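You operate a simulated robot arm through the tools that you are given. There is no shell and no other tool.

You run a simulated robot arm. Do the job below in one go: nothing can be reset, and whatever is moved stays where it is left.

JOB
File the bill marked Paid in the bills drawer and tick Done on the note pad.
Fine: tick with the blue pen, pen into the pot; drawer shut. Where these are worked on the way, their far stop is far enough and under half their travel is too little: bills drawer.

Only the result counts: the job must be done as asked and must still hold three seconds after the hand-in. Knocking over, shifting, dropping, spilling or breaking anything else fails it.

ROBOT AND FRAMES
A 6-joint arm with a three-finger gripper, fixed in place. Base frame: the origin is on the floor under the middle of its stand, x ahead of it, y to its left, z up; the work surface is at about z = 762. Readings come in mm, degrees, newtons and seconds.
It reaches about 1213 mm from its shoulder. Its first joint turns from -166.0 to 166.0 degrees. Payload 4.89 kg.
Tool frame: the origin (TCP) lies between the finger pads and is the grasp point; the fingertips stand 30 mm ahead of it; z points along the fingers, y is the line along which they close. The gripper opens to 164 mm; its body begins 125 mm behind the TCP.
Orientation is told as [roll, pitch, yaw] about the base's x, y, z axes, in that order, counted from this pose: with the fingers straight down and closing along the base's y, the tool's x points along the base's -x, its y along +y and its z along -z.

CONTROLS
- The arm moves only by the tool step_arm. Its argument "increments" is a list of rows, each an object of numbers (a shift or turn left out is 0, a gripper value left out holds the last): "gripper": the gripper command, from -1 (fully open) to 1 (shut), values between in proportion; "dx", "dy", "dz": the shift along the tool's x, y, z in units of 20 mm (1.0 is 20 mm); "ax", "ay", "az": the turn, a rotation vector about the tool's x, y, z in units of 4 degrees (1.0 is 4 degrees). In form: [{"gripper": .., "dx": .., "dy": .., "dz": .., "ax": .., "ay": .., "az": ..}, ...]. A call has 1 to 20 rows; each row shifts and turns the commanded pose from where the row before left it, along the tool's axes as they then stand. A call with a number of a shift or a turn outside -1 to 1 is refused whole. Rows are played at 5 a second. More than 50 mm and 8.6 degrees between two rows, or a gripper value outside its range, and nothing of the call is played. Where a pose cannot be reached the arm comes as near as it can. A force on the tool above 40 N (or 10 N above the force at the start of the call, whichever is more), or a blocked arm, ends the call early, and 0.2 s more pass. Each finger travels about 108 mm/s and halts on what it meets, pressing with about 23 N; the grip force reading is that of the motor and also rises with nothing between the fingers. The clock runs only during rows and for 0.2 s after the last one: add rows that do not move to give the fingers time. It gives the time, the measured TCP pose, the force on the tool (base axes), the opening and the grip force at its end, in the units of the frame above (readings bear some noise), with the torque about the TCP (base axes, N m) and any sound that the robot's microphone picked up, and new pictures: "show" is both (left out), scene, wrist or none.
- Cameras (640 x 400 px; columns grow to the right, rows downward): "scene" is fixed at [220, -501, 1519.2]; the picture's right is [0.62, -0.79, 0.00], its down [-0.54, -0.42, -0.73] and it looks along [0.57, 0.45, -0.68] (base axes); focal length 369 px, centre (320, 200). "wrist" rides on the gripper at [76, -2, -152] in the tool frame; the picture's right is [0.02, 1.00, 0.00], its down [-0.88, 0.02, -0.47] and it looks along [-0.47, 0.01, 0.88] (tool axes); focal length 247 px, centre (320, 200). There is no depth. A picture from a camera that has moved, and an enlarged one, comes with that camera's place and axes in the base frame and with its lens.
- lift_body(by): moves the trunk up (or, below 0, down) by that many mm; the arm rides with it, the base frame stays. It gives what a move gives, with no picture.
- zoom(camera, box): a new picture of the part [left, top, right, bottom] of that camera's present view, enlarged. The clock stands still meanwhile.
- finish_job(): hands the job in; it is judged then, once.

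Places have to be worked out from the pictures, the camera data and where the tool is seen. Open the gripper and draw the arm clear of the work before you hand the job in, unless the task says otherwise.

The tools are called as a command line: name --argument value ..., lists and objects as JSON in quotes. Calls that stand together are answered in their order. step_arm: Moves the arm, as the interface text tells. Its arguments: {"type":"object","properties":{"increments":{"type":"array"},"show":{"type":"string","enum":["both","scene","wrist","none"]}},"required":["increments"]} The other tools are called the same way: lift_body (by) moves the trunk up or down; zoom (camera, box) takes an enlarged picture of a part of a camera's view; finish_job () hands the job in.

At the start:

```text
time_s: 0.0
tcp_pos: [625.9, 75.5, 1140.8]
tcp_rot: [0.0, 0.0, -0.1]
ft_force: [0.1, 0.4, 0.1]
moment: [-0.04, 0.0, 0.0]
grip_width: 164.1
grasp_force: 0.1
trunk travel left (down, up): [-150.0, 240.0]
```

scene: 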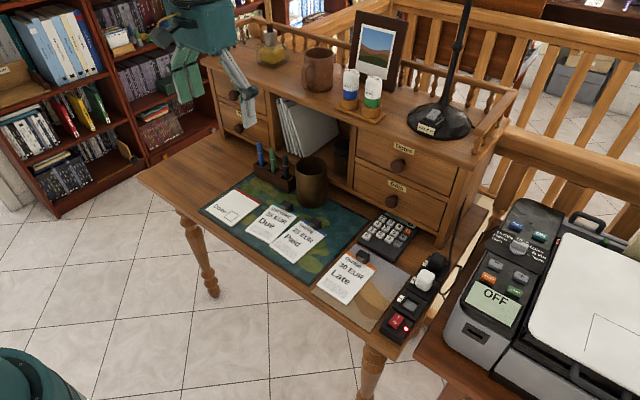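
wrist: 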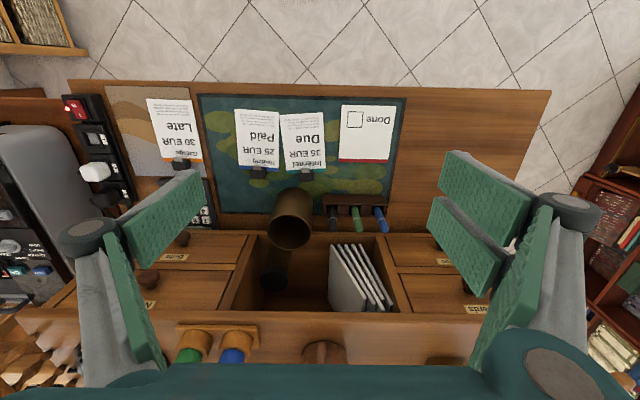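

I'll begin by looking closely at the desk items with enlarged pictures before moving anything.

zoom --camera "scene" --box '[180, 130, 420, 280]'

zoom --camera "scene" --box '[320, 100, 500, 240]'

zoom --camera "wrist" --box '[190, 80, 420, 240]'

zoom --camera "wrist" --box '[50, 170, 350, 370]'

```text
2.67 times, centred on (300, 205) of scene
camera zoom: at [220.0, -501.0, 1519.2], right [0.62, -0.79, 0.0], down [-0.54, -0.42, -0.73], along [0.57, 0.45, -0.68], focal length 985 px, centre (373, 187)
```

zoom: 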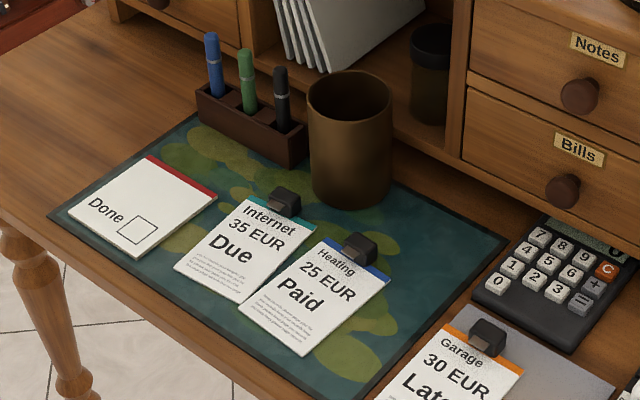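

```text
2.86 times, centred on (410, 170) of scene
camera zoom: at [220.0, -501.0, 1519.2], right [0.62, -0.79, 0.0], down [-0.54, -0.42, -0.73], along [0.57, 0.45, -0.68], focal length 1055 px, centre (63, 286)
```

zoom: 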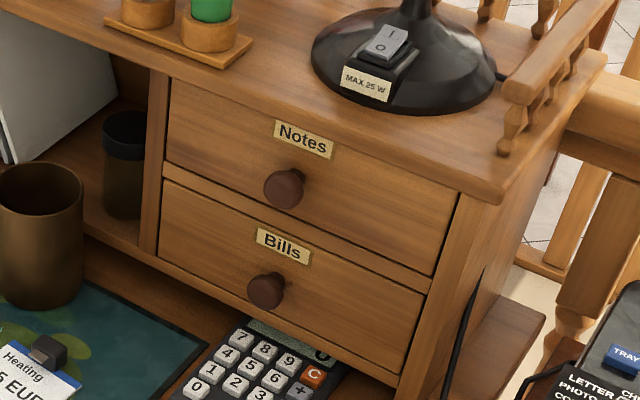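

```text
2.50 times, centred on (305, 160) of wrist
camera zoom: at [549.2, 74.7, 1295.4], right [-0.02, 1.0, 0.0], down [0.88, 0.02, 0.47], along [0.47, 0.01, -0.88], focal length 617 px, centre (358, 300)
```

zoom: 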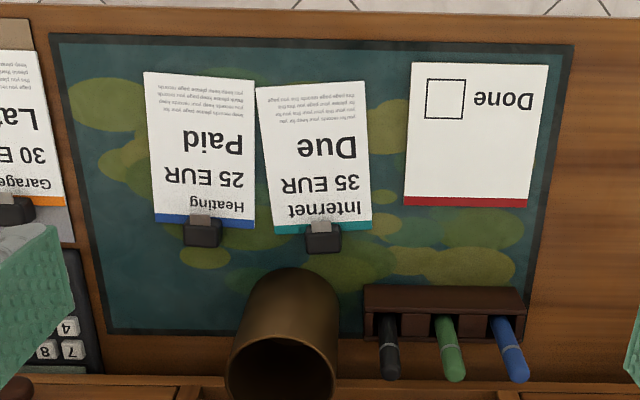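

```text
2.00 times, centred on (200, 270) of wrist
camera zoom: at [549.2, 74.7, 1295.4], right [-0.02, 1.0, 0.0], down [0.88, 0.02, 0.47], along [0.47, 0.01, -0.88], focal length 494 px, centre (560, 60)
```

zoom: 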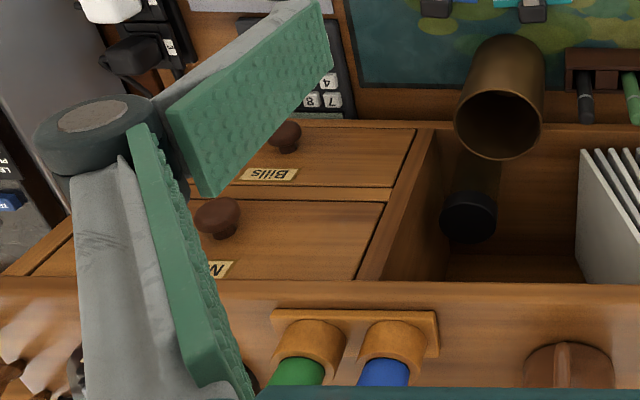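

The scene picture gives the pot near (840, 17), blue pen top near (828, 206, 898) and the Bills knob near (877, -215, 866). I want to see the finger shape and the other regions before moving.

zoom --camera "scene" --box '[140, 0, 300, 130]'

zoom --camera "wrist" --box '[400, 130, 640, 400]'

zoom --camera "scene" --box '[300, 180, 460, 340]'

```text
3.08 times, centred on (220, 65) of scene
camera zoom: at [220.0, -501.0, 1519.2], right [0.62, -0.79, 0.0], down [-0.54, -0.42, -0.73], along [0.57, 0.45, -0.68], focal length 1136 px, centre (628, 615)
```

zoom: 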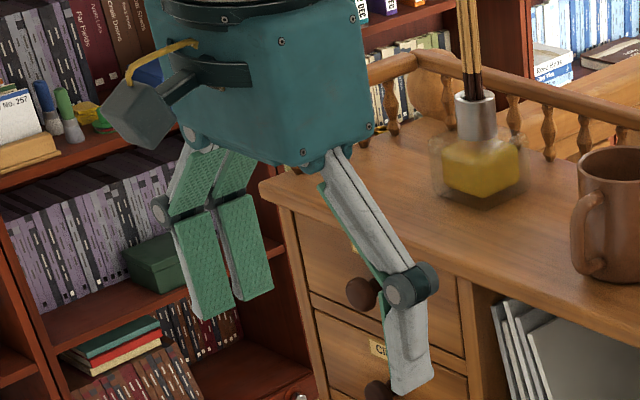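

```text
1.48 times, centred on (520, 265) of wrist
camera zoom: at [549.2, 74.7, 1295.4], right [-0.02, 1.0, 0.0], down [0.88, 0.02, 0.47], along [0.47, 0.01, -0.88], focal length 366 px, centre (24, 104)
```

zoom: 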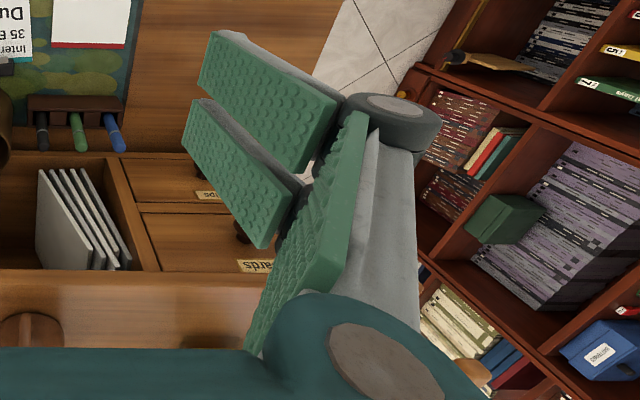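

```text
2.50 times, centred on (380, 260) of scene
camera zoom: at [220.0, -501.0, 1519.2], right [0.62, -0.79, 0.0], down [-0.54, -0.42, -0.73], along [0.57, 0.45, -0.68], focal length 923 px, centre (170, 50)
```

zoom: 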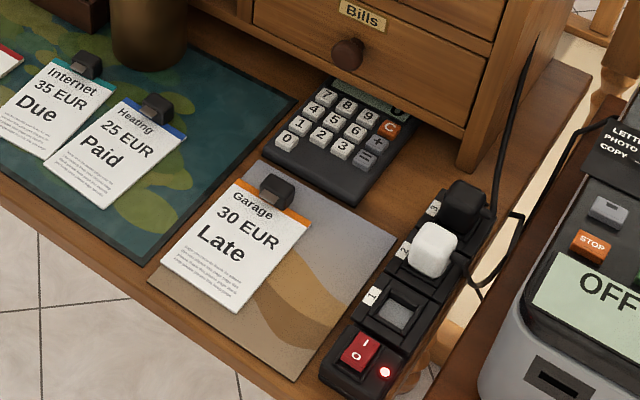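

The desk layout is clear from above: fingers are a thumb on the -y side and two side by side on +y. I'll come down about 140 mm over the mat with the gripper half closed, to get a closer view and see how the fingers move.

step_arm --increments '[{"gripper": 0.3, "dz": 1}, {"dz": 1}, {"dz": 1}, {"dz": 1}, {"dz": 1}, {"dz": 1}, {"dz": 1}, {"dz": 0}]' --show "both"

```text
time_s: 1.8
tcp_pos: [625.6, 76.5, 1001.7]
tcp_rot: [0.0, -0.1, 0.0]
ft_force: [0.3, -0.6, -0.6]
moment: [0.01, 0.02, -0.05]
grip_width: 57.2
grasp_force: 0.0
trunk travel left (down, up): [-150.0, 240.0]
camera wrist: at [548.6, 75.8, 1156.3], right [-0.02, 1.0, 0.0], down [0.88, 0.02, 0.47], along [0.47, 0.01, -0.88], focal length 247 px, centre (320, 200)
```

scene: 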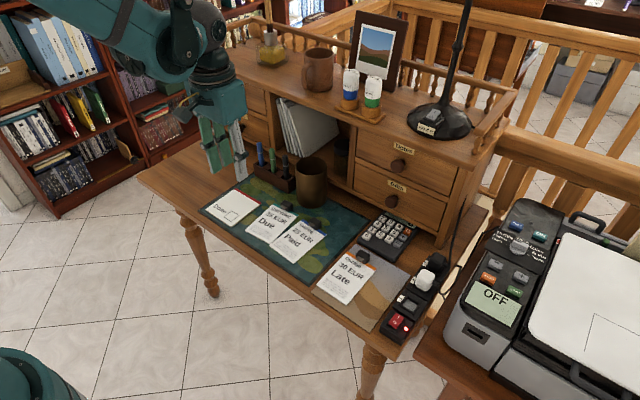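
wrist: 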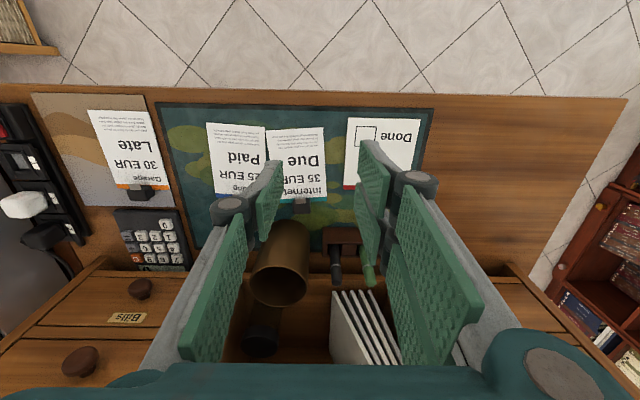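

The opening follows the command linearly (0.3 gives 57 mm). I'll zoom into the fingers and the desk objects from here.

zoom --camera "scene" --box '[170, 40, 290, 190]'

zoom --camera "wrist" --box '[150, 90, 450, 290]'

zoom --camera "wrist" --box '[0, 180, 250, 400]'

```text
2.67 times, centred on (230, 115) of scene
camera zoom: at [220.0, -501.0, 1519.2], right [0.62, -0.79, 0.0], down [-0.54, -0.42, -0.73], along [0.57, 0.45, -0.68], focal length 985 px, centre (560, 427)
```

zoom: 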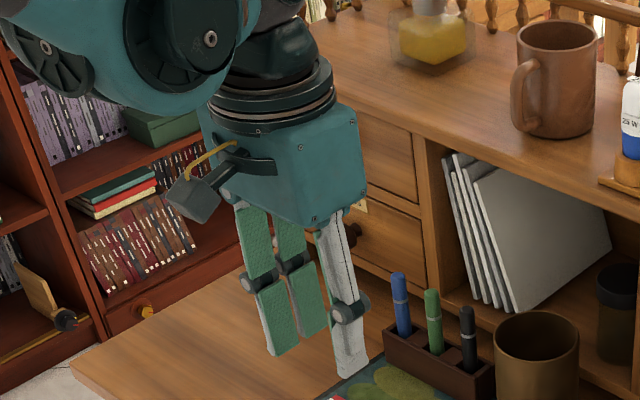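

```text
2.00 times, centred on (300, 190) of wrist
camera zoom: at [548.6, 75.8, 1156.3], right [-0.02, 1.0, 0.0], down [0.88, 0.02, 0.47], along [0.47, 0.01, -0.88], focal length 494 px, centre (360, 220)
```

zoom: 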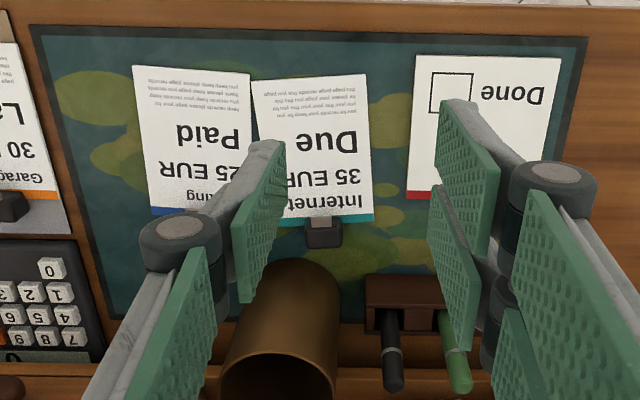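

```text
1.82 times, centred on (125, 290) of wrist
camera zoom: at [548.6, 75.8, 1156.3], right [-0.02, 1.0, 0.0], down [0.88, 0.02, 0.47], along [0.47, 0.01, -0.88], focal length 449 px, centre (674, 36)
```

zoom: 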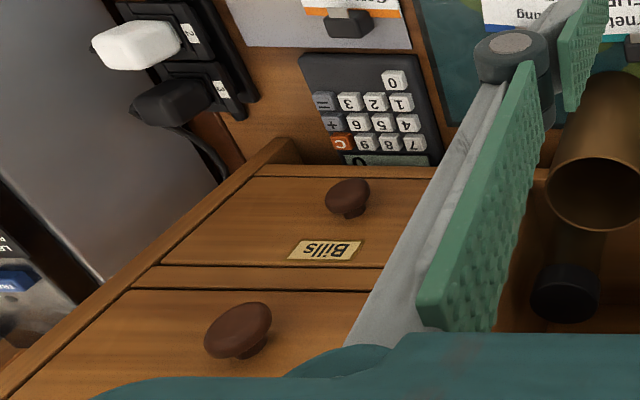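

Fingers stay roughly parallel, and the pens turn out to be about 48 mm apart, so a front approach with the tool tilted about 40° should fit between blue and green. I'll tilt and move to a viewing point in front of the blue pen.

step_arm --increments '[{"gripper": 0.0, "ay": -1, "dy": 0.643}, {"ay": -1, "dy": 0.643}, {"ay": -1, "dy": 0.643}, {"ay": -1, "dy": 0.643}, {"ay": -1, "dy": 0.643}, {"ay": -1, "dy": 0.643}, {"ay": -1, "dy": 0.643}, {"ay": -1, "dy": 0.643}, {"ay": -1, "dy": 0.643}, {"ay": -1, "dy": 0.643}, {"dx": -0.438, "dz": 0.956}, {"dx": -0.438, "dz": 0.956}, {"dx": -0.438, "dz": 0.956}, {"dx": -0.438, "dz": 0.956}, {"dx": -0.438, "dz": 0.956}, {"dx": 0}]' --show "both"

```text
time_s: 5.2
tcp_pos: [722.0, 205.7, 957.8]
tcp_rot: [0.0, -40.0, 0.0]
ft_force: [-0.1, 0.3, -0.5]
moment: [-0.01, 0.05, -0.03]
grip_width: 82.1
grasp_force: 0.0
trunk travel left (down, up): [-150.0, 240.0]
camera wrist: at [564.7, 203.4, 1026.6], right [-0.02, 1.0, -0.01], down [0.37, 0.02, 0.93], along [0.93, 0.01, -0.37], focal length 247 px, centre (320, 200)
```

scene: 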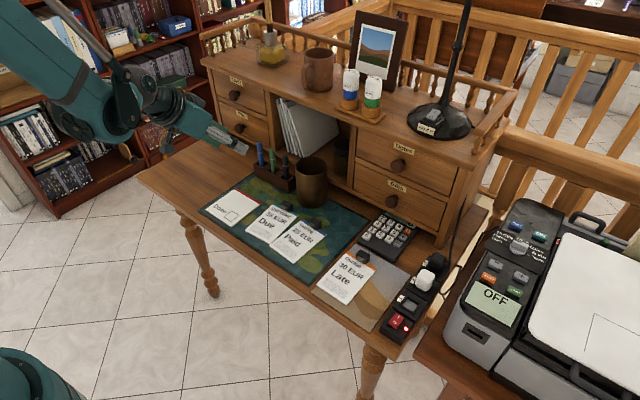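
wrist: 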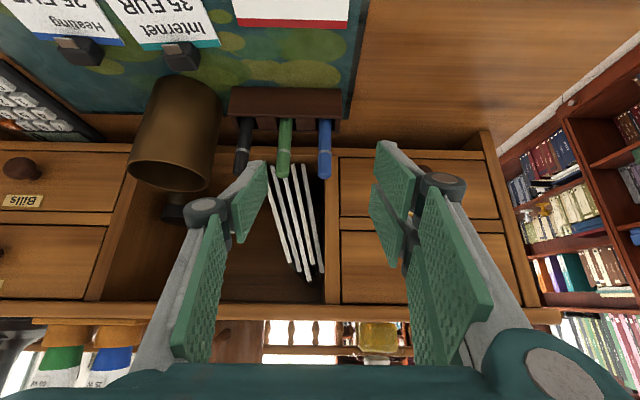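

The view is upside down (camera sits under the tool axis now), with the blue pen almost straight ahead. I'll zoom on the rack and pens to measure them.

zoom --camera "wrist" --box '[210, 70, 370, 190]'

zoom --camera "scene" --box '[230, 120, 330, 210]'

```text
3.33 times, centred on (290, 130) of wrist
camera zoom: at [564.7, 203.4, 1026.6], right [-0.02, 1.0, -0.01], down [0.37, 0.02, 0.93], along [0.93, 0.01, -0.37], focal length 823 px, centre (420, 433)
```

zoom: 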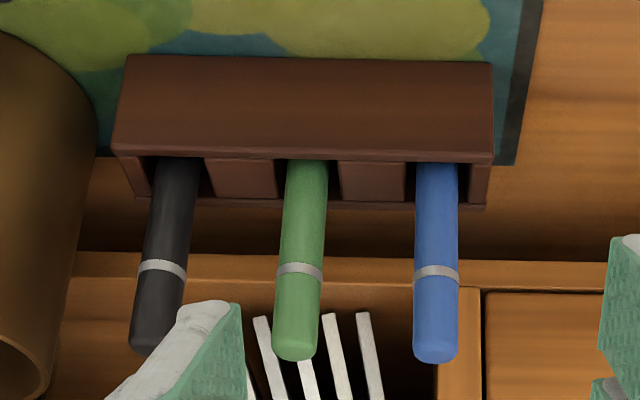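

```text
4.44 times, centred on (280, 165) of scene
camera zoom: at [220.0, -501.0, 1519.2], right [0.62, -0.79, 0.0], down [-0.54, -0.42, -0.73], along [0.57, 0.45, -0.68], focal length 1641 px, centre (498, 356)
```

zoom: 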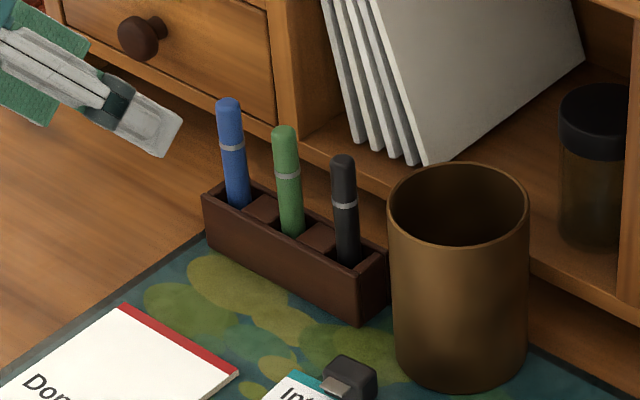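

Triangulating both views puts the blue pen upright at about (831, 211.5), top ≈ 893, rack top ≈ 804, green pen 51 mm to its right. I'll narrow the fingers to 34 mm and approach to 50 mm short of it, then check alignment.

step_arm --increments '[{"gripper": 0.585, "dy": 0.415}, {"dx": 0}, {"dx": -0.134, "dz": 0.961}, {"dx": -0.134, "dz": 0.961}, {"dx": -0.134, "dz": 0.961}, {"dx": -0.134, "dz": 0.961}, {"dx": -0.134, "dz": 0.961}, {"dx": 0}]' --show "both"

zoom --camera "wrist" --box '[200, 60, 440, 260]'

zoom --camera "scene" --box '[220, 110, 340, 210]'

```text
time_s: 7.0
tcp_pos: [794.5, 214.0, 893.4]
tcp_rot: [0.1, -40.1, 0.0]
ft_force: [-0.1, 0.9, -0.5]
moment: [0.0, 0.01, -0.02]
grip_width: 34.0
grasp_force: 0.1
trunk travel left (down, up): [-150.0, 240.0]
camera wrist: at [637.0, 212.3, 962.6], right [-0.02, 1.0, -0.01], down [0.37, 0.02, 0.93], along [0.93, 0.01, -0.37], focal length 247 px, centre (320, 200)
```

scene: 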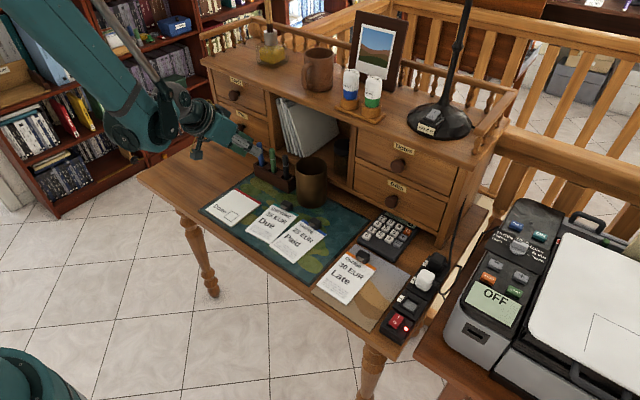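
wrist: 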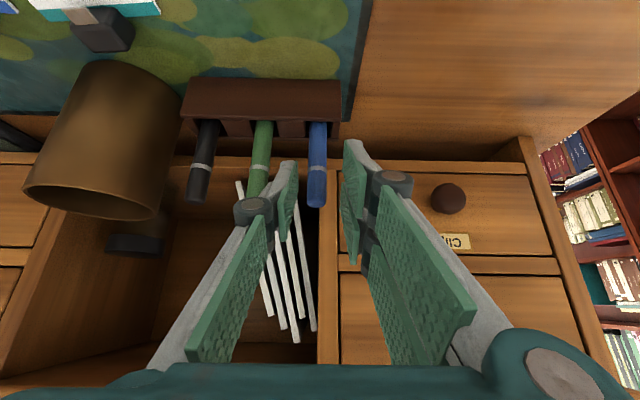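

```text
2.00 times, centred on (320, 160) of wrist
camera zoom: at [637.0, 212.3, 962.6], right [-0.02, 1.0, -0.01], down [0.37, 0.02, 0.93], along [0.93, 0.01, -0.37], focal length 494 px, centre (320, 280)
```

zoom: 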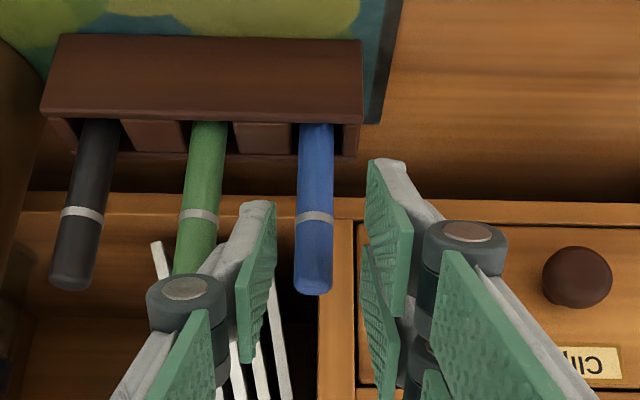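

```text
4.00 times, centred on (280, 160) of scene
camera zoom: at [220.0, -501.0, 1519.2], right [0.62, -0.79, 0.0], down [-0.54, -0.42, -0.73], along [0.57, 0.45, -0.68], focal length 1477 px, centre (480, 360)
```

zoom: 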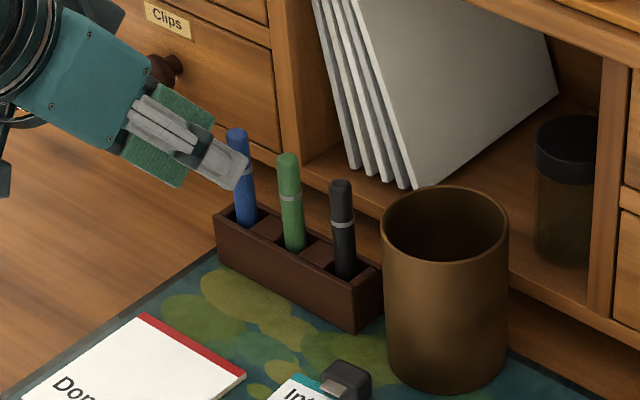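

The blue pen sits at y ≈ 212.5, centred between the fingers, and the thumb clears green by about 9 mm. I'll move the last 49 mm onto the pen without closing and check.

step_arm --increments '[{"dx": -0.112, "dz": 0.812}, {"dx": -0.112, "dz": 0.812}, {"dx": -0.112, "dz": 0.812}, {"dx": 0}]' --show "both"

zoom --camera "wrist" --box '[220, 60, 420, 240]'

zoom --camera "scene" --box '[220, 110, 340, 210]'

```text
time_s: 8.0
tcp_pos: [830.6, 213.8, 860.6]
tcp_rot: [0.0, -40.0, 0.0]
ft_force: [1.2, 0.7, 0.3]
moment: [-0.03, 0.03, -0.05]
grip_width: 33.9
grasp_force: 0.0
trunk travel left (down, up): [-150.0, 240.0]
camera wrist: at [673.8, 212.6, 928.9], right [-0.02, 1.0, -0.01], down [0.37, 0.02, 0.93], along [0.93, 0.01, -0.37], focal length 247 px, centre (320, 200)
```

scene: 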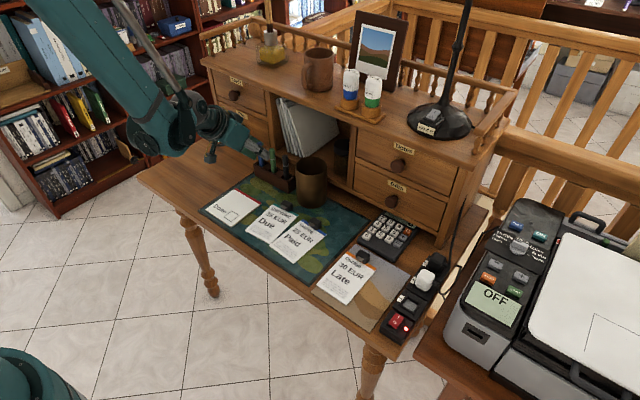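
wrist: 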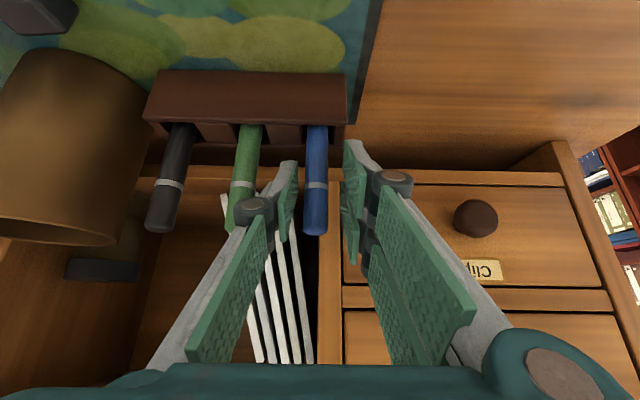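

```text
2.22 times, centred on (320, 150) of wrist
camera zoom: at [673.8, 212.6, 928.9], right [-0.02, 1.0, -0.01], down [0.37, 0.02, 0.93], along [0.93, 0.01, -0.37], focal length 549 px, centre (320, 311)
```

zoom: 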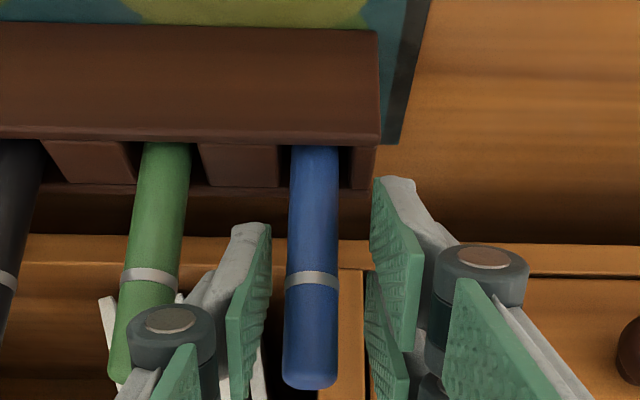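

```text
4.00 times, centred on (280, 160) of scene
camera zoom: at [220.0, -501.0, 1519.2], right [0.62, -0.79, 0.0], down [-0.54, -0.42, -0.73], along [0.57, 0.45, -0.68], focal length 1477 px, centre (480, 360)
```

zoom: 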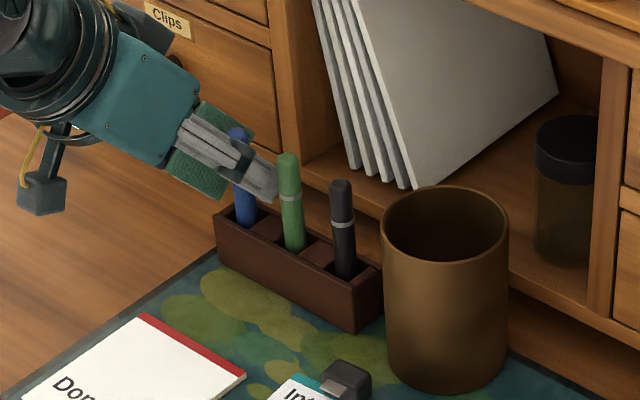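

The pen is between the pads, about 1.8 mm to the thumb side. I'll shift that much and close on it.

step_arm --increments '[{"dy": -0.09}, {"gripper": 0.75}, {"gripper": 0.85}, {"gripper": 1.0}, {"dx": 0}, {"dx": 0}]' --show "wrist"

zoom --camera "wrist" --box '[220, 60, 420, 240]'

zoom --camera "scene" --box '[220, 110, 340, 210]'

```text
time_s: 9.4
tcp_pos: [829.8, 212.0, 858.8]
tcp_rot: [0.0, -40.0, -0.1]
ft_force: [0.1, 0.5, 0.0]
moment: [-0.01, 0.0, -0.03]
grip_width: 15.1
grasp_force: 23.2
trunk travel left (down, up): [-150.0, 240.0]
camera wrist: at [673.2, 210.6, 928.6], right [-0.02, 1.0, -0.01], down [0.37, 0.02, 0.93], along [0.93, 0.01, -0.37], focal length 247 px, centre (320, 200)
```

wrist: 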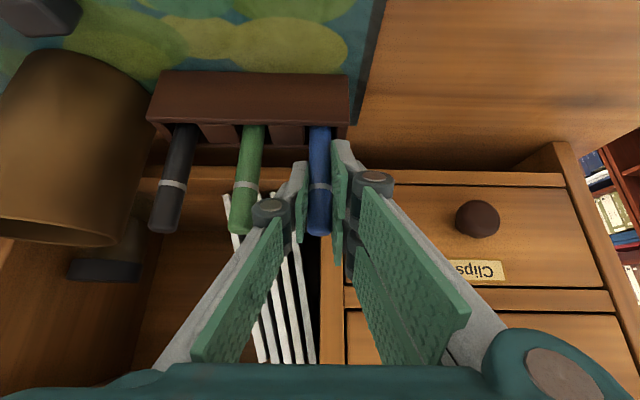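

```text
2.22 times, centred on (320, 150) of wrist
camera zoom: at [673.2, 210.6, 928.6], right [-0.02, 1.0, -0.01], down [0.37, 0.02, 0.93], along [0.93, 0.01, -0.37], focal length 549 px, centre (320, 311)
```

zoom: 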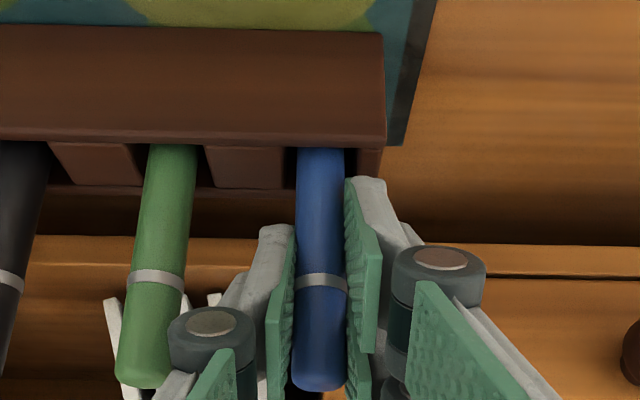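

```text
4.00 times, centred on (280, 160) of scene
camera zoom: at [220.0, -501.0, 1519.2], right [0.62, -0.79, 0.0], down [-0.54, -0.42, -0.73], along [0.57, 0.45, -0.68], focal length 1477 px, centre (480, 360)
```

zoom: 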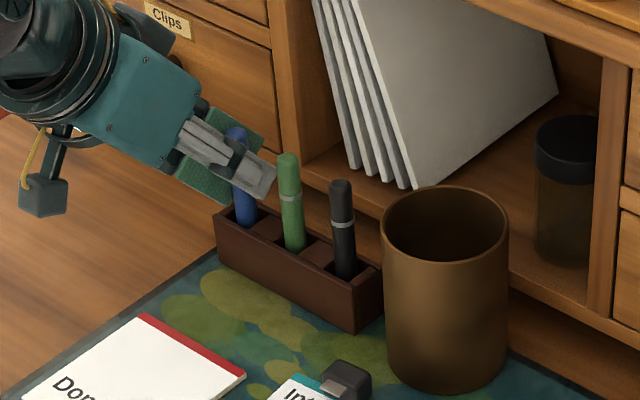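

The grip reads 15.1 mm at 23 N, so the pen is held. I'll lift it straight up 110 mm out of the rack and look.

step_arm --increments '[{"dx": -0.321, "dz": -0.383}, {"dx": -0.643, "dz": -0.766}, {"dx": -0.643, "dz": -0.766}, {"dx": -0.643, "dz": -0.766}, {"dx": -0.643, "dz": -0.766}, {"dx": -0.643, "dz": -0.766}, {"dx": 0}]' --show "both"

zoom --camera "scene" --box '[220, 80, 340, 200]'

zoom --camera "wrist" --box '[220, 60, 420, 240]'

```text
time_s: 11.0
tcp_pos: [829.5, 213.1, 969.8]
tcp_rot: [-0.1, -40.0, 0.1]
ft_force: [0.2, 0.2, 0.4]
moment: [-0.01, 0.03, 0.01]
grip_width: 15.0
grasp_force: 22.6
trunk travel left (down, up): [-150.0, 240.0]
camera wrist: at [672.7, 210.7, 1037.9], right [-0.02, 1.0, -0.01], down [0.37, 0.02, 0.93], along [0.93, 0.01, -0.37], focal length 247 px, centre (320, 200)
```

scene: 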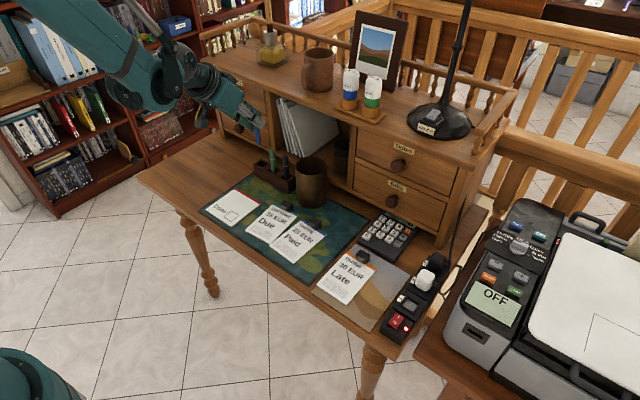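
wrist: 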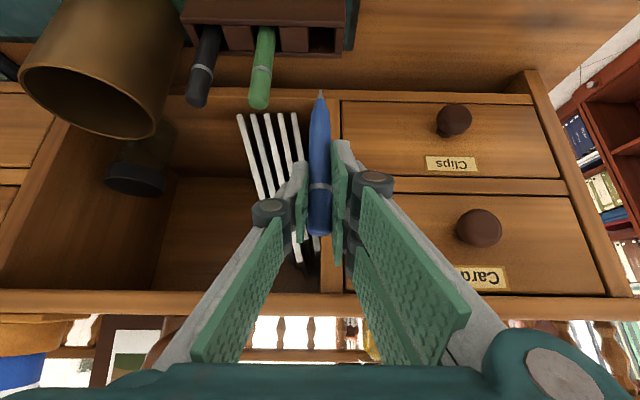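

```text
3.33 times, centred on (280, 140) of scene
camera zoom: at [220.0, -501.0, 1519.2], right [0.62, -0.79, 0.0], down [-0.54, -0.42, -0.73], along [0.57, 0.45, -0.68], focal length 1231 px, centre (453, 400)
```

zoom: 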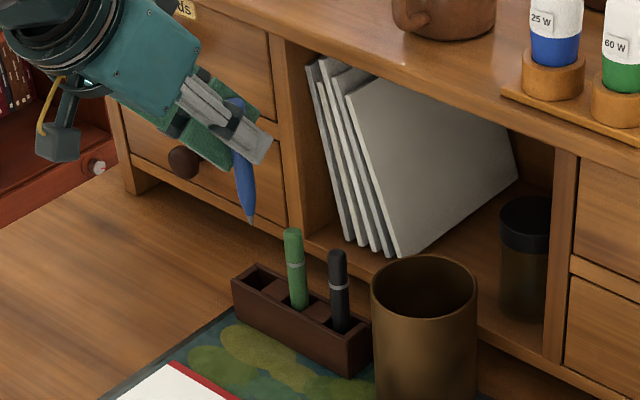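

```text
2.22 times, centred on (320, 150) of wrist
camera zoom: at [672.7, 210.7, 1037.9], right [-0.02, 1.0, -0.01], down [0.37, 0.02, 0.93], along [0.93, 0.01, -0.37], focal length 549 px, centre (320, 311)
```

zoom: 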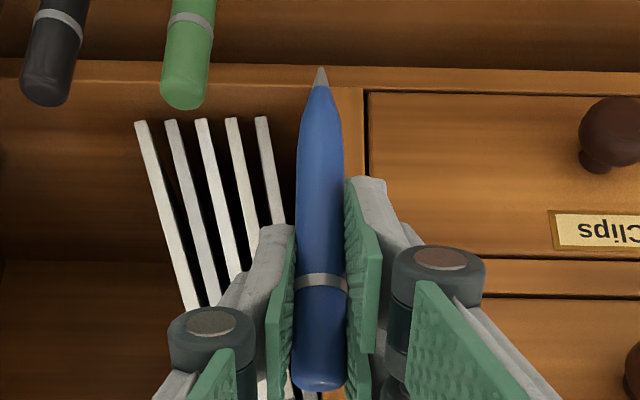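

The pen is out, tip down, about 93 mm below the TCP and roughly vertical. I'll carry it back over the note pad's tick box (about (643, 151)) and stop with the tip some 45 mm above the paper.

step_arm --increments '[{"dx": 0.766, "dz": -0.643}, {"dx": 0.766, "dz": -0.643}, {"dx": 0.766, "dz": -0.643}, {"dx": 0.766, "dz": -0.643}, {"dx": 0.766, "dz": -0.643, "dy": -0.5}, {"dx": 0.766, "dz": -0.643, "dy": -0.5}, {"dx": 0.766, "dz": -0.643, "dy": -0.5}, {"dx": 0.766, "dz": -0.643, "dy": -0.5}, {"dx": 0.766, "dz": -0.643, "dy": -0.5}, {"dx": 0.249, "dz": -0.209, "dy": -0.55}, {"dx": 0.643, "dz": 0.766}, {"dx": 0.643, "dz": 0.766}, {"dx": 0.643, "dz": 0.766}, {"dx": 0}]' --show "both"

zoom --camera "wrist" --box '[220, 0, 420, 150]'

zoom --camera "scene" --box '[170, 130, 290, 240]'

```text
time_s: 14.0
tcp_pos: [642.2, 150.6, 908.9]
tcp_rot: [-0.1, -40.0, 0.0]
ft_force: [-0.5, 1.0, -0.9]
moment: [-0.02, 0.0, -0.06]
grip_width: 15.2
grasp_force: 23.0
trunk travel left (down, up): [-150.0, 240.0]
camera wrist: at [485.8, 148.6, 978.0], right [-0.02, 1.0, -0.01], down [0.37, 0.02, 0.93], along [0.93, 0.01, -0.37], focal length 247 px, centre (320, 200)
```

scene: 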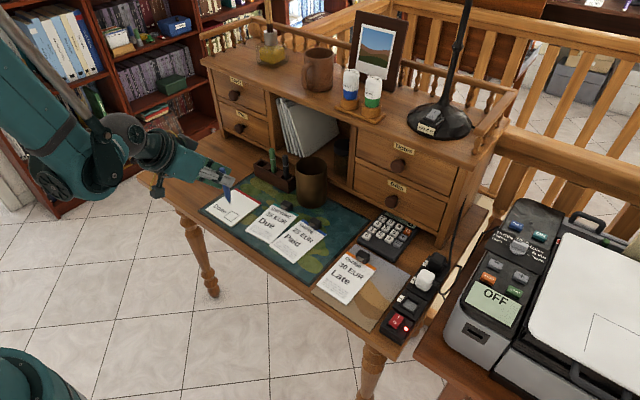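
wrist: 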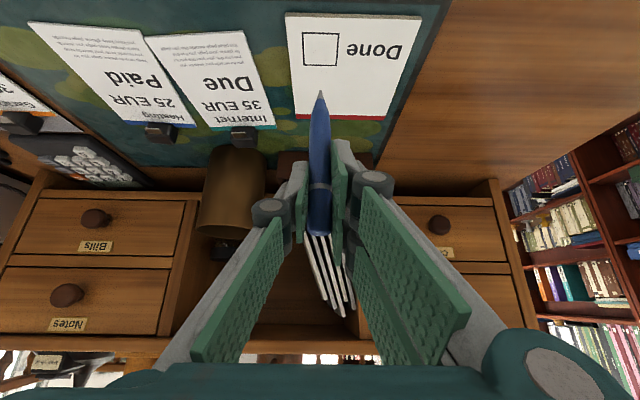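

```text
2.67 times, centred on (320, 75) of wrist
camera zoom: at [485.8, 148.6, 978.0], right [-0.02, 1.0, -0.01], down [0.37, 0.02, 0.93], along [0.93, 0.01, -0.37], focal length 659 px, centre (320, 533)
```

zoom: 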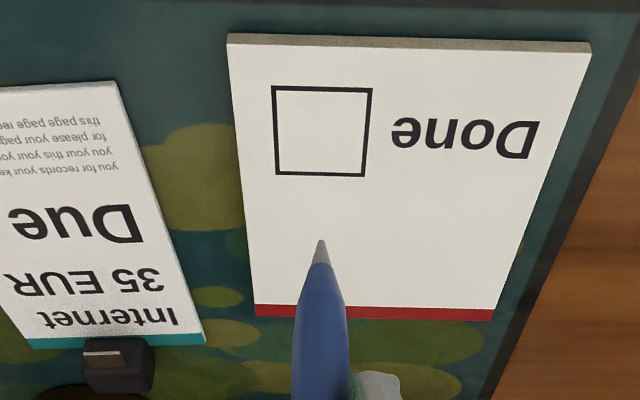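

```text
3.64 times, centred on (230, 185) of scene
camera zoom: at [220.0, -501.0, 1519.2], right [0.62, -0.79, 0.0], down [-0.54, -0.42, -0.73], along [0.57, 0.45, -0.68], focal length 1343 px, centre (647, 254)
```

zoom: 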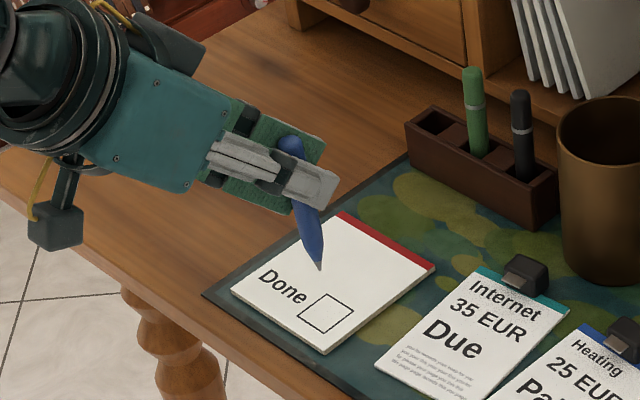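

The box centre works out to about (642, 148.5), 32 mm wide, and the tip is right above it (642, 149, 817). I'll shift to the tick's starting point (8 mm left) and lower to a few mm above the paper.

step_arm --increments '[{"dy": 0.4}, {"dx": 0.643, "dz": 0.766}, {"dx": 0.579, "dz": 0.69}, {"dx": 0}]' --show "both"

zoom --camera "wrist" --box '[250, 20, 390, 125]'

zoom --camera "scene" --box '[190, 170, 270, 240]'

```text
time_s: 15.0
tcp_pos: [649.3, 161.8, 887.6]
tcp_rot: [0.0, -39.8, 0.0]
ft_force: [0.3, 0.5, 0.0]
moment: [-0.02, 0.05, -0.05]
grip_width: 15.0
grasp_force: 22.9
out of reach, approached as far as the arm can: row 3
trunk travel left (down, up): [-150.0, 240.0]
camera wrist: at [492.8, 159.4, 957.2], right [-0.02, 1.0, -0.01], down [0.37, 0.02, 0.93], along [0.93, 0.01, -0.37], focal length 247 px, centre (320, 200)
```

scene: 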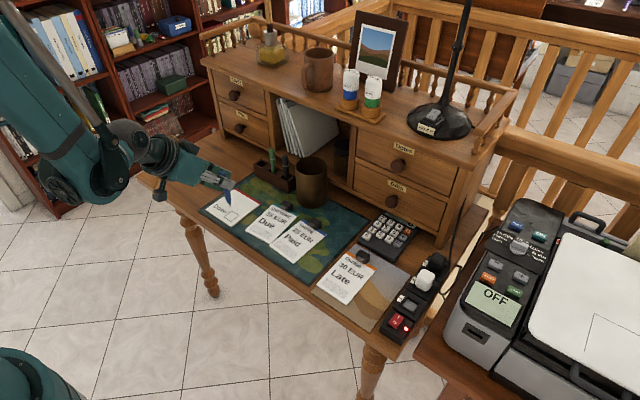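
wrist: 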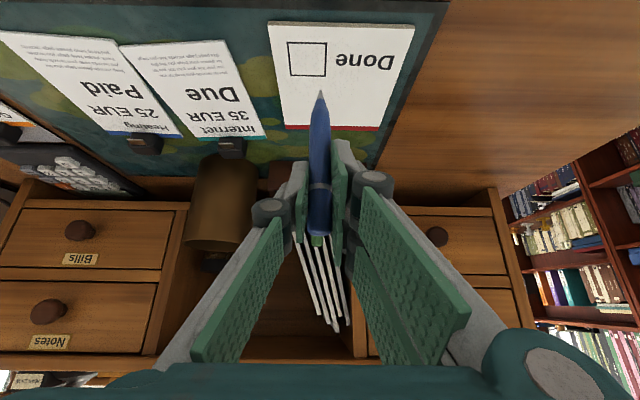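

```text
3.81 times, centred on (320, 72) of wrist
camera zoom: at [492.8, 159.4, 957.2], right [-0.02, 1.0, -0.01], down [0.37, 0.02, 0.93], along [0.93, 0.01, -0.37], focal length 941 px, centre (320, 686)
```

zoom: 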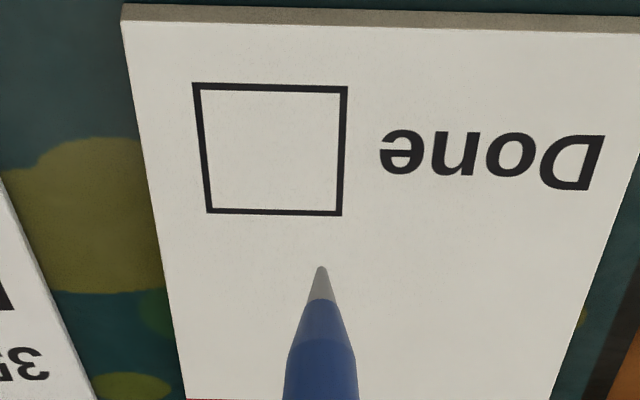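

```text
5.71 times, centred on (230, 205) of scene
camera zoom: at [220.0, -501.0, 1519.2], right [0.62, -0.79, 0.0], down [-0.54, -0.42, -0.73], along [0.57, 0.45, -0.68], focal length 2110 px, centre (834, 171)
```

zoom: 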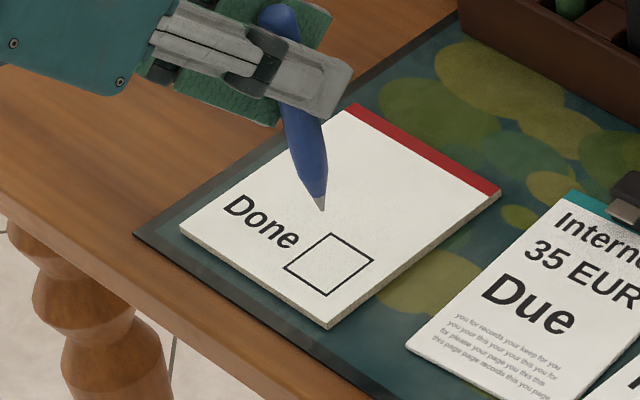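

The arm folded to its limit there (row 3 not fully reached), so I need more room below: I'll raise the pen 100 mm, then lower the trunk by 100 mm.

step_arm --increments '[{"dx": -0.643, "dz": -0.766}, {"dx": -0.643, "dz": -0.766}, {"dx": -0.643, "dz": -0.766}, {"dx": -0.643, "dz": -0.766}, {"dx": -0.643, "dz": -0.766}, {"dx": 0}]' --show "none"

```text
time_s: 16.4
tcp_pos: [649.8, 162.2, 988.4]
tcp_rot: [-0.1, -40.1, 0.0]
ft_force: [-0.1, -0.5, 0.8]
moment: [0.0, -0.03, -0.01]
grip_width: 15.2
grasp_force: 22.9
trunk travel left (down, up): [-150.0, 240.0]
```

TCP is at z = 988 now, so lowering the trunk 100 mm brings the tip to about 795, still above the pad.

lift_body --by -100

```text
time_s: 17.7
tcp_pos: [649.8, 162.5, 888.4]
tcp_rot: [0.0, -40.0, 0.0]
ft_force: [-0.4, -0.1, -0.2]
moment: [0.02, 0.02, -0.01]
grip_width: 14.8
grasp_force: 23.1
trunk travel left (down, up): [-50.0, 340.0]
```

Tip should be near (650, 161, 795). I'll shift to the tick start at about (645, 157) and lower 20 mm, then look closely.

step_arm --increments '[{"dx": 0.184, "dz": -0.154, "dy": -0.2}, {"dx": 0.643, "dz": 0.766}, {"dx": 0}]' --show "both"

zoom --camera "wrist" --box '[250, 20, 390, 125]'

zoom --camera "scene" --box '[190, 170, 270, 240]'

```text
time_s: 18.5
tcp_pos: [646.2, 159.8, 868.4]
tcp_rot: [0.0, -40.0, -0.1]
ft_force: [0.4, 0.5, 0.6]
moment: [-0.03, -0.03, 0.0]
grip_width: 14.7
grasp_force: 22.5
trunk travel left (down, up): [-50.0, 340.0]
camera wrist: at [489.0, 157.6, 938.7], right [-0.02, 1.0, -0.01], down [0.37, 0.02, 0.93], along [0.93, 0.01, -0.37], focal length 247 px, centre (320, 200)
```

scene: 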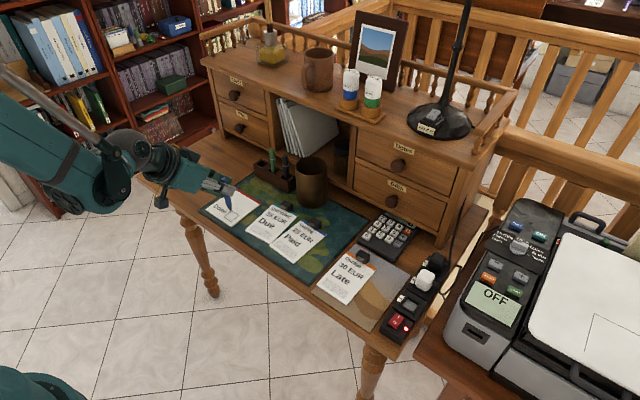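
wrist: 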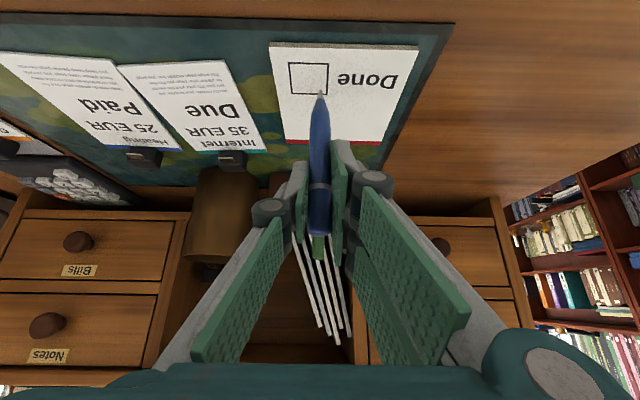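

```text
3.81 times, centred on (320, 72) of wrist
camera zoom: at [489.0, 157.6, 938.7], right [-0.02, 1.0, -0.01], down [0.37, 0.02, 0.93], along [0.93, 0.01, -0.37], focal length 941 px, centre (320, 686)
```

zoom: 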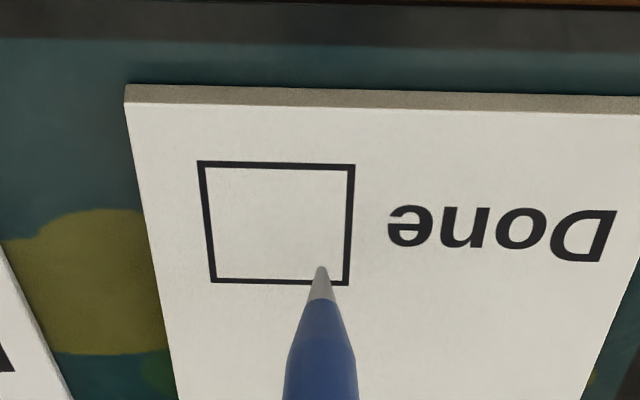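

```text
5.71 times, centred on (230, 205) of scene
camera zoom: at [220.0, -501.0, 1519.2], right [0.62, -0.79, 0.0], down [-0.54, -0.42, -0.73], along [0.57, 0.45, -0.68], focal length 2110 px, centre (834, 171)
```

zoom: 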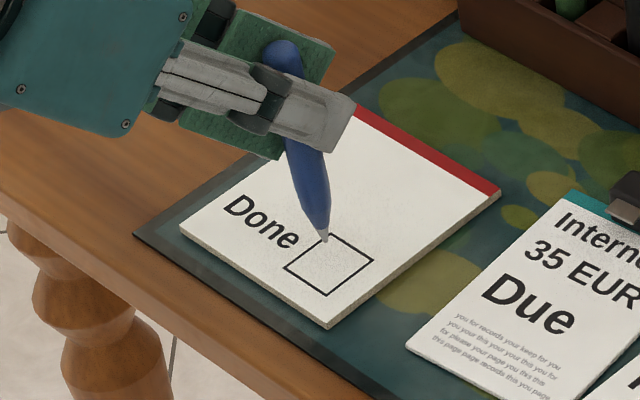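

The tip is just a few mm above the paper, over the upper-left part of the box (it will land about 5 mm beyond and 9 mm left of centre). I'll lower in small steps watching the force.

step_arm --increments '[{"dx": 0.0643, "dz": 0.0766}, {"dx": 0.0643, "dz": 0.0766}, {"dx": 0}]' --show "none"

zoom --camera "wrist" --box '[270, 40, 370, 115]'

zoom --camera "scene" --box '[205, 185, 255, 225]'

```text
time_s: 19.3
tcp_pos: [646.6, 159.2, 865.6]
tcp_rot: [0.0, -40.0, 0.0]
ft_force: [-1.0, -0.6, 7.6]
moment: [0.0, 0.03, -0.01]
grip_width: 15.1
grasp_force: 23.4
trunk travel left (down, up): [-50.0, 340.0]
```

```text
5.33 times, centred on (320, 78) of wrist
camera zoom: at [488.7, 157.4, 934.6], right [-0.02, 1.0, -0.01], down [0.37, 0.02, 0.93], along [0.93, 0.01, -0.37], focal length 1317 px, centre (320, 853)
```

zoom: 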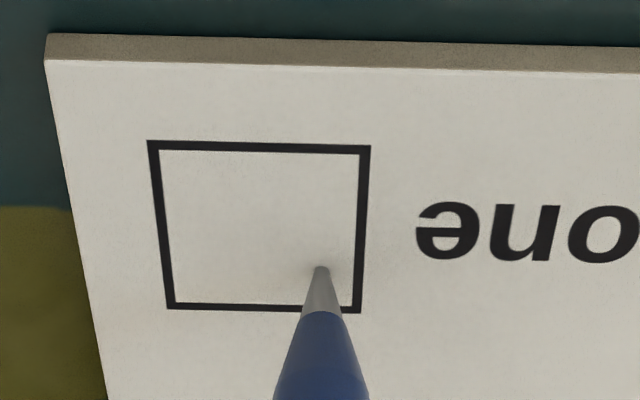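

```text
10.00 times, centred on (230, 205) of scene
camera zoom: at [220.0, -501.0, 1519.2], right [0.62, -0.79, 0.0], down [-0.54, -0.42, -0.73], along [0.57, 0.45, -0.68], focal length 3693 px, centre (1220, 150)
```

zoom: 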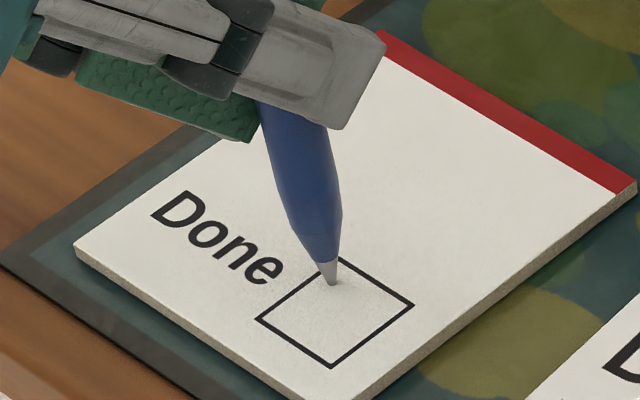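

The force is 7.6 N upward: the tip is touching the paper inside the box, about 8 mm beyond and 9 mm left of centre. I'll draw the tick's short downstroke first (14 mm toward me, 6 mm right).

step_arm --increments '[{"dx": 0.107, "dz": -0.09, "dy": -0.06}, {"dx": 0.107, "dz": -0.09, "dy": -0.06}, {"dx": 0.107, "dz": -0.09, "dy": -0.06}, {"dx": 0.107, "dz": -0.09, "dy": -0.06}, {"dx": 0.107, "dz": -0.09, "dy": -0.06}]' --show "none"

zoom --camera "wrist" --box '[270, 40, 370, 115]'

zoom --camera "scene" --box '[205, 185, 255, 225]'

```text
time_s: 20.5
tcp_pos: [631.1, 153.9, 864.6]
tcp_rot: [0.0, -40.0, 0.1]
ft_force: [1.0, 0.4, 10.1]
moment: [0.07, -0.2, -0.02]
grip_width: 14.9
grasp_force: 22.9
trunk travel left (down, up): [-50.0, 340.0]
```

```text
5.33 times, centred on (320, 78) of wrist
camera zoom: at [474.3, 151.6, 934.4], right [-0.02, 1.0, -0.01], down [0.37, 0.02, 0.93], along [0.93, 0.01, -0.37], focal length 1317 px, centre (320, 853)
```

zoom: 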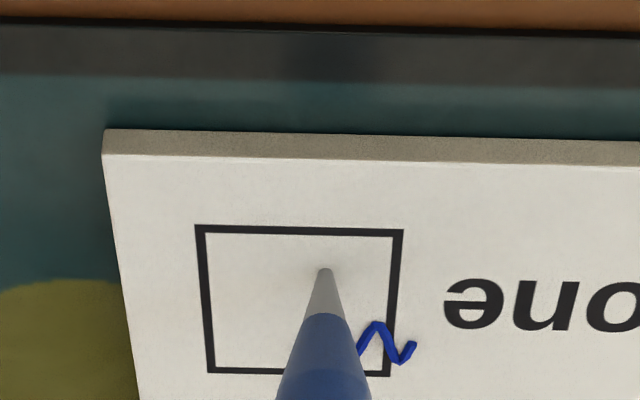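

```text
10.00 times, centred on (230, 205) of scene
camera zoom: at [220.0, -501.0, 1519.2], right [0.62, -0.79, 0.0], down [-0.54, -0.42, -0.73], along [0.57, 0.45, -0.68], focal length 3693 px, centre (1220, 150)
```

zoom: 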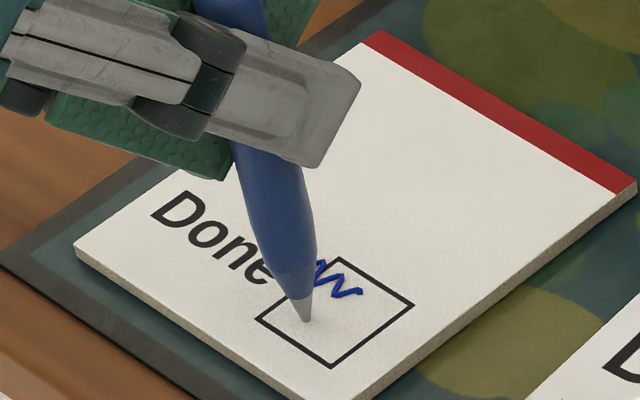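

A blue scribble has appeared near where the tip first touched. I'll raise the pen 30 mm and look at the mark in full before deciding anything more.

step_arm --increments '[{"dx": -0.5, "dz": -0.596}, {"dx": -0.5, "dz": -0.596}, {"dx": 0}]' --show "none"

zoom --camera "wrist" --box '[250, 10, 390, 115]'

zoom --camera "scene" --box '[205, 185, 255, 225]'

```text
time_s: 21.3
tcp_pos: [631.5, 153.0, 896.1]
tcp_rot: [0.1, -40.0, 0.0]
ft_force: [0.6, 0.2, 0.0]
moment: [0.0, 0.03, -0.01]
grip_width: 15.0
grasp_force: 22.5
trunk travel left (down, up): [-50.0, 340.0]
```

```text
3.81 times, centred on (320, 62) of wrist
camera zoom: at [475.1, 151.7, 965.6], right [-0.02, 1.0, -0.01], down [0.37, 0.02, 0.93], along [0.93, 0.01, -0.37], focal length 941 px, centre (320, 724)
```

zoom: 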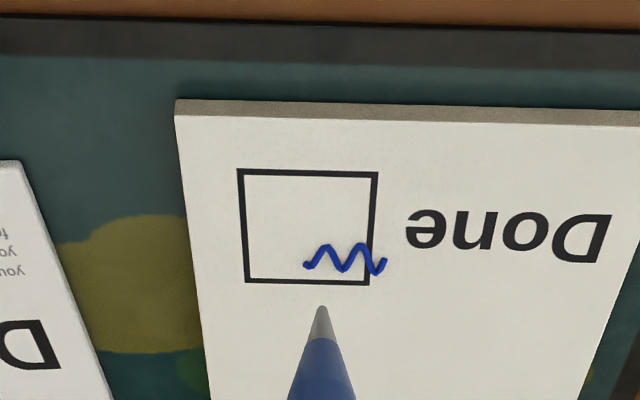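

```text
10.00 times, centred on (230, 205) of scene
camera zoom: at [220.0, -501.0, 1519.2], right [0.62, -0.79, 0.0], down [-0.54, -0.42, -0.73], along [0.57, 0.45, -0.68], focal length 3693 px, centre (1220, 150)
```

zoom: 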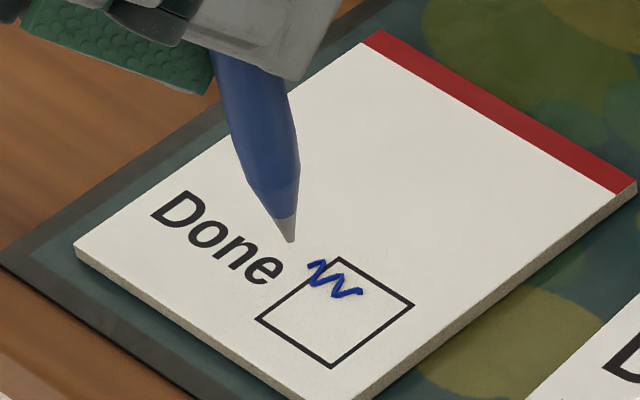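

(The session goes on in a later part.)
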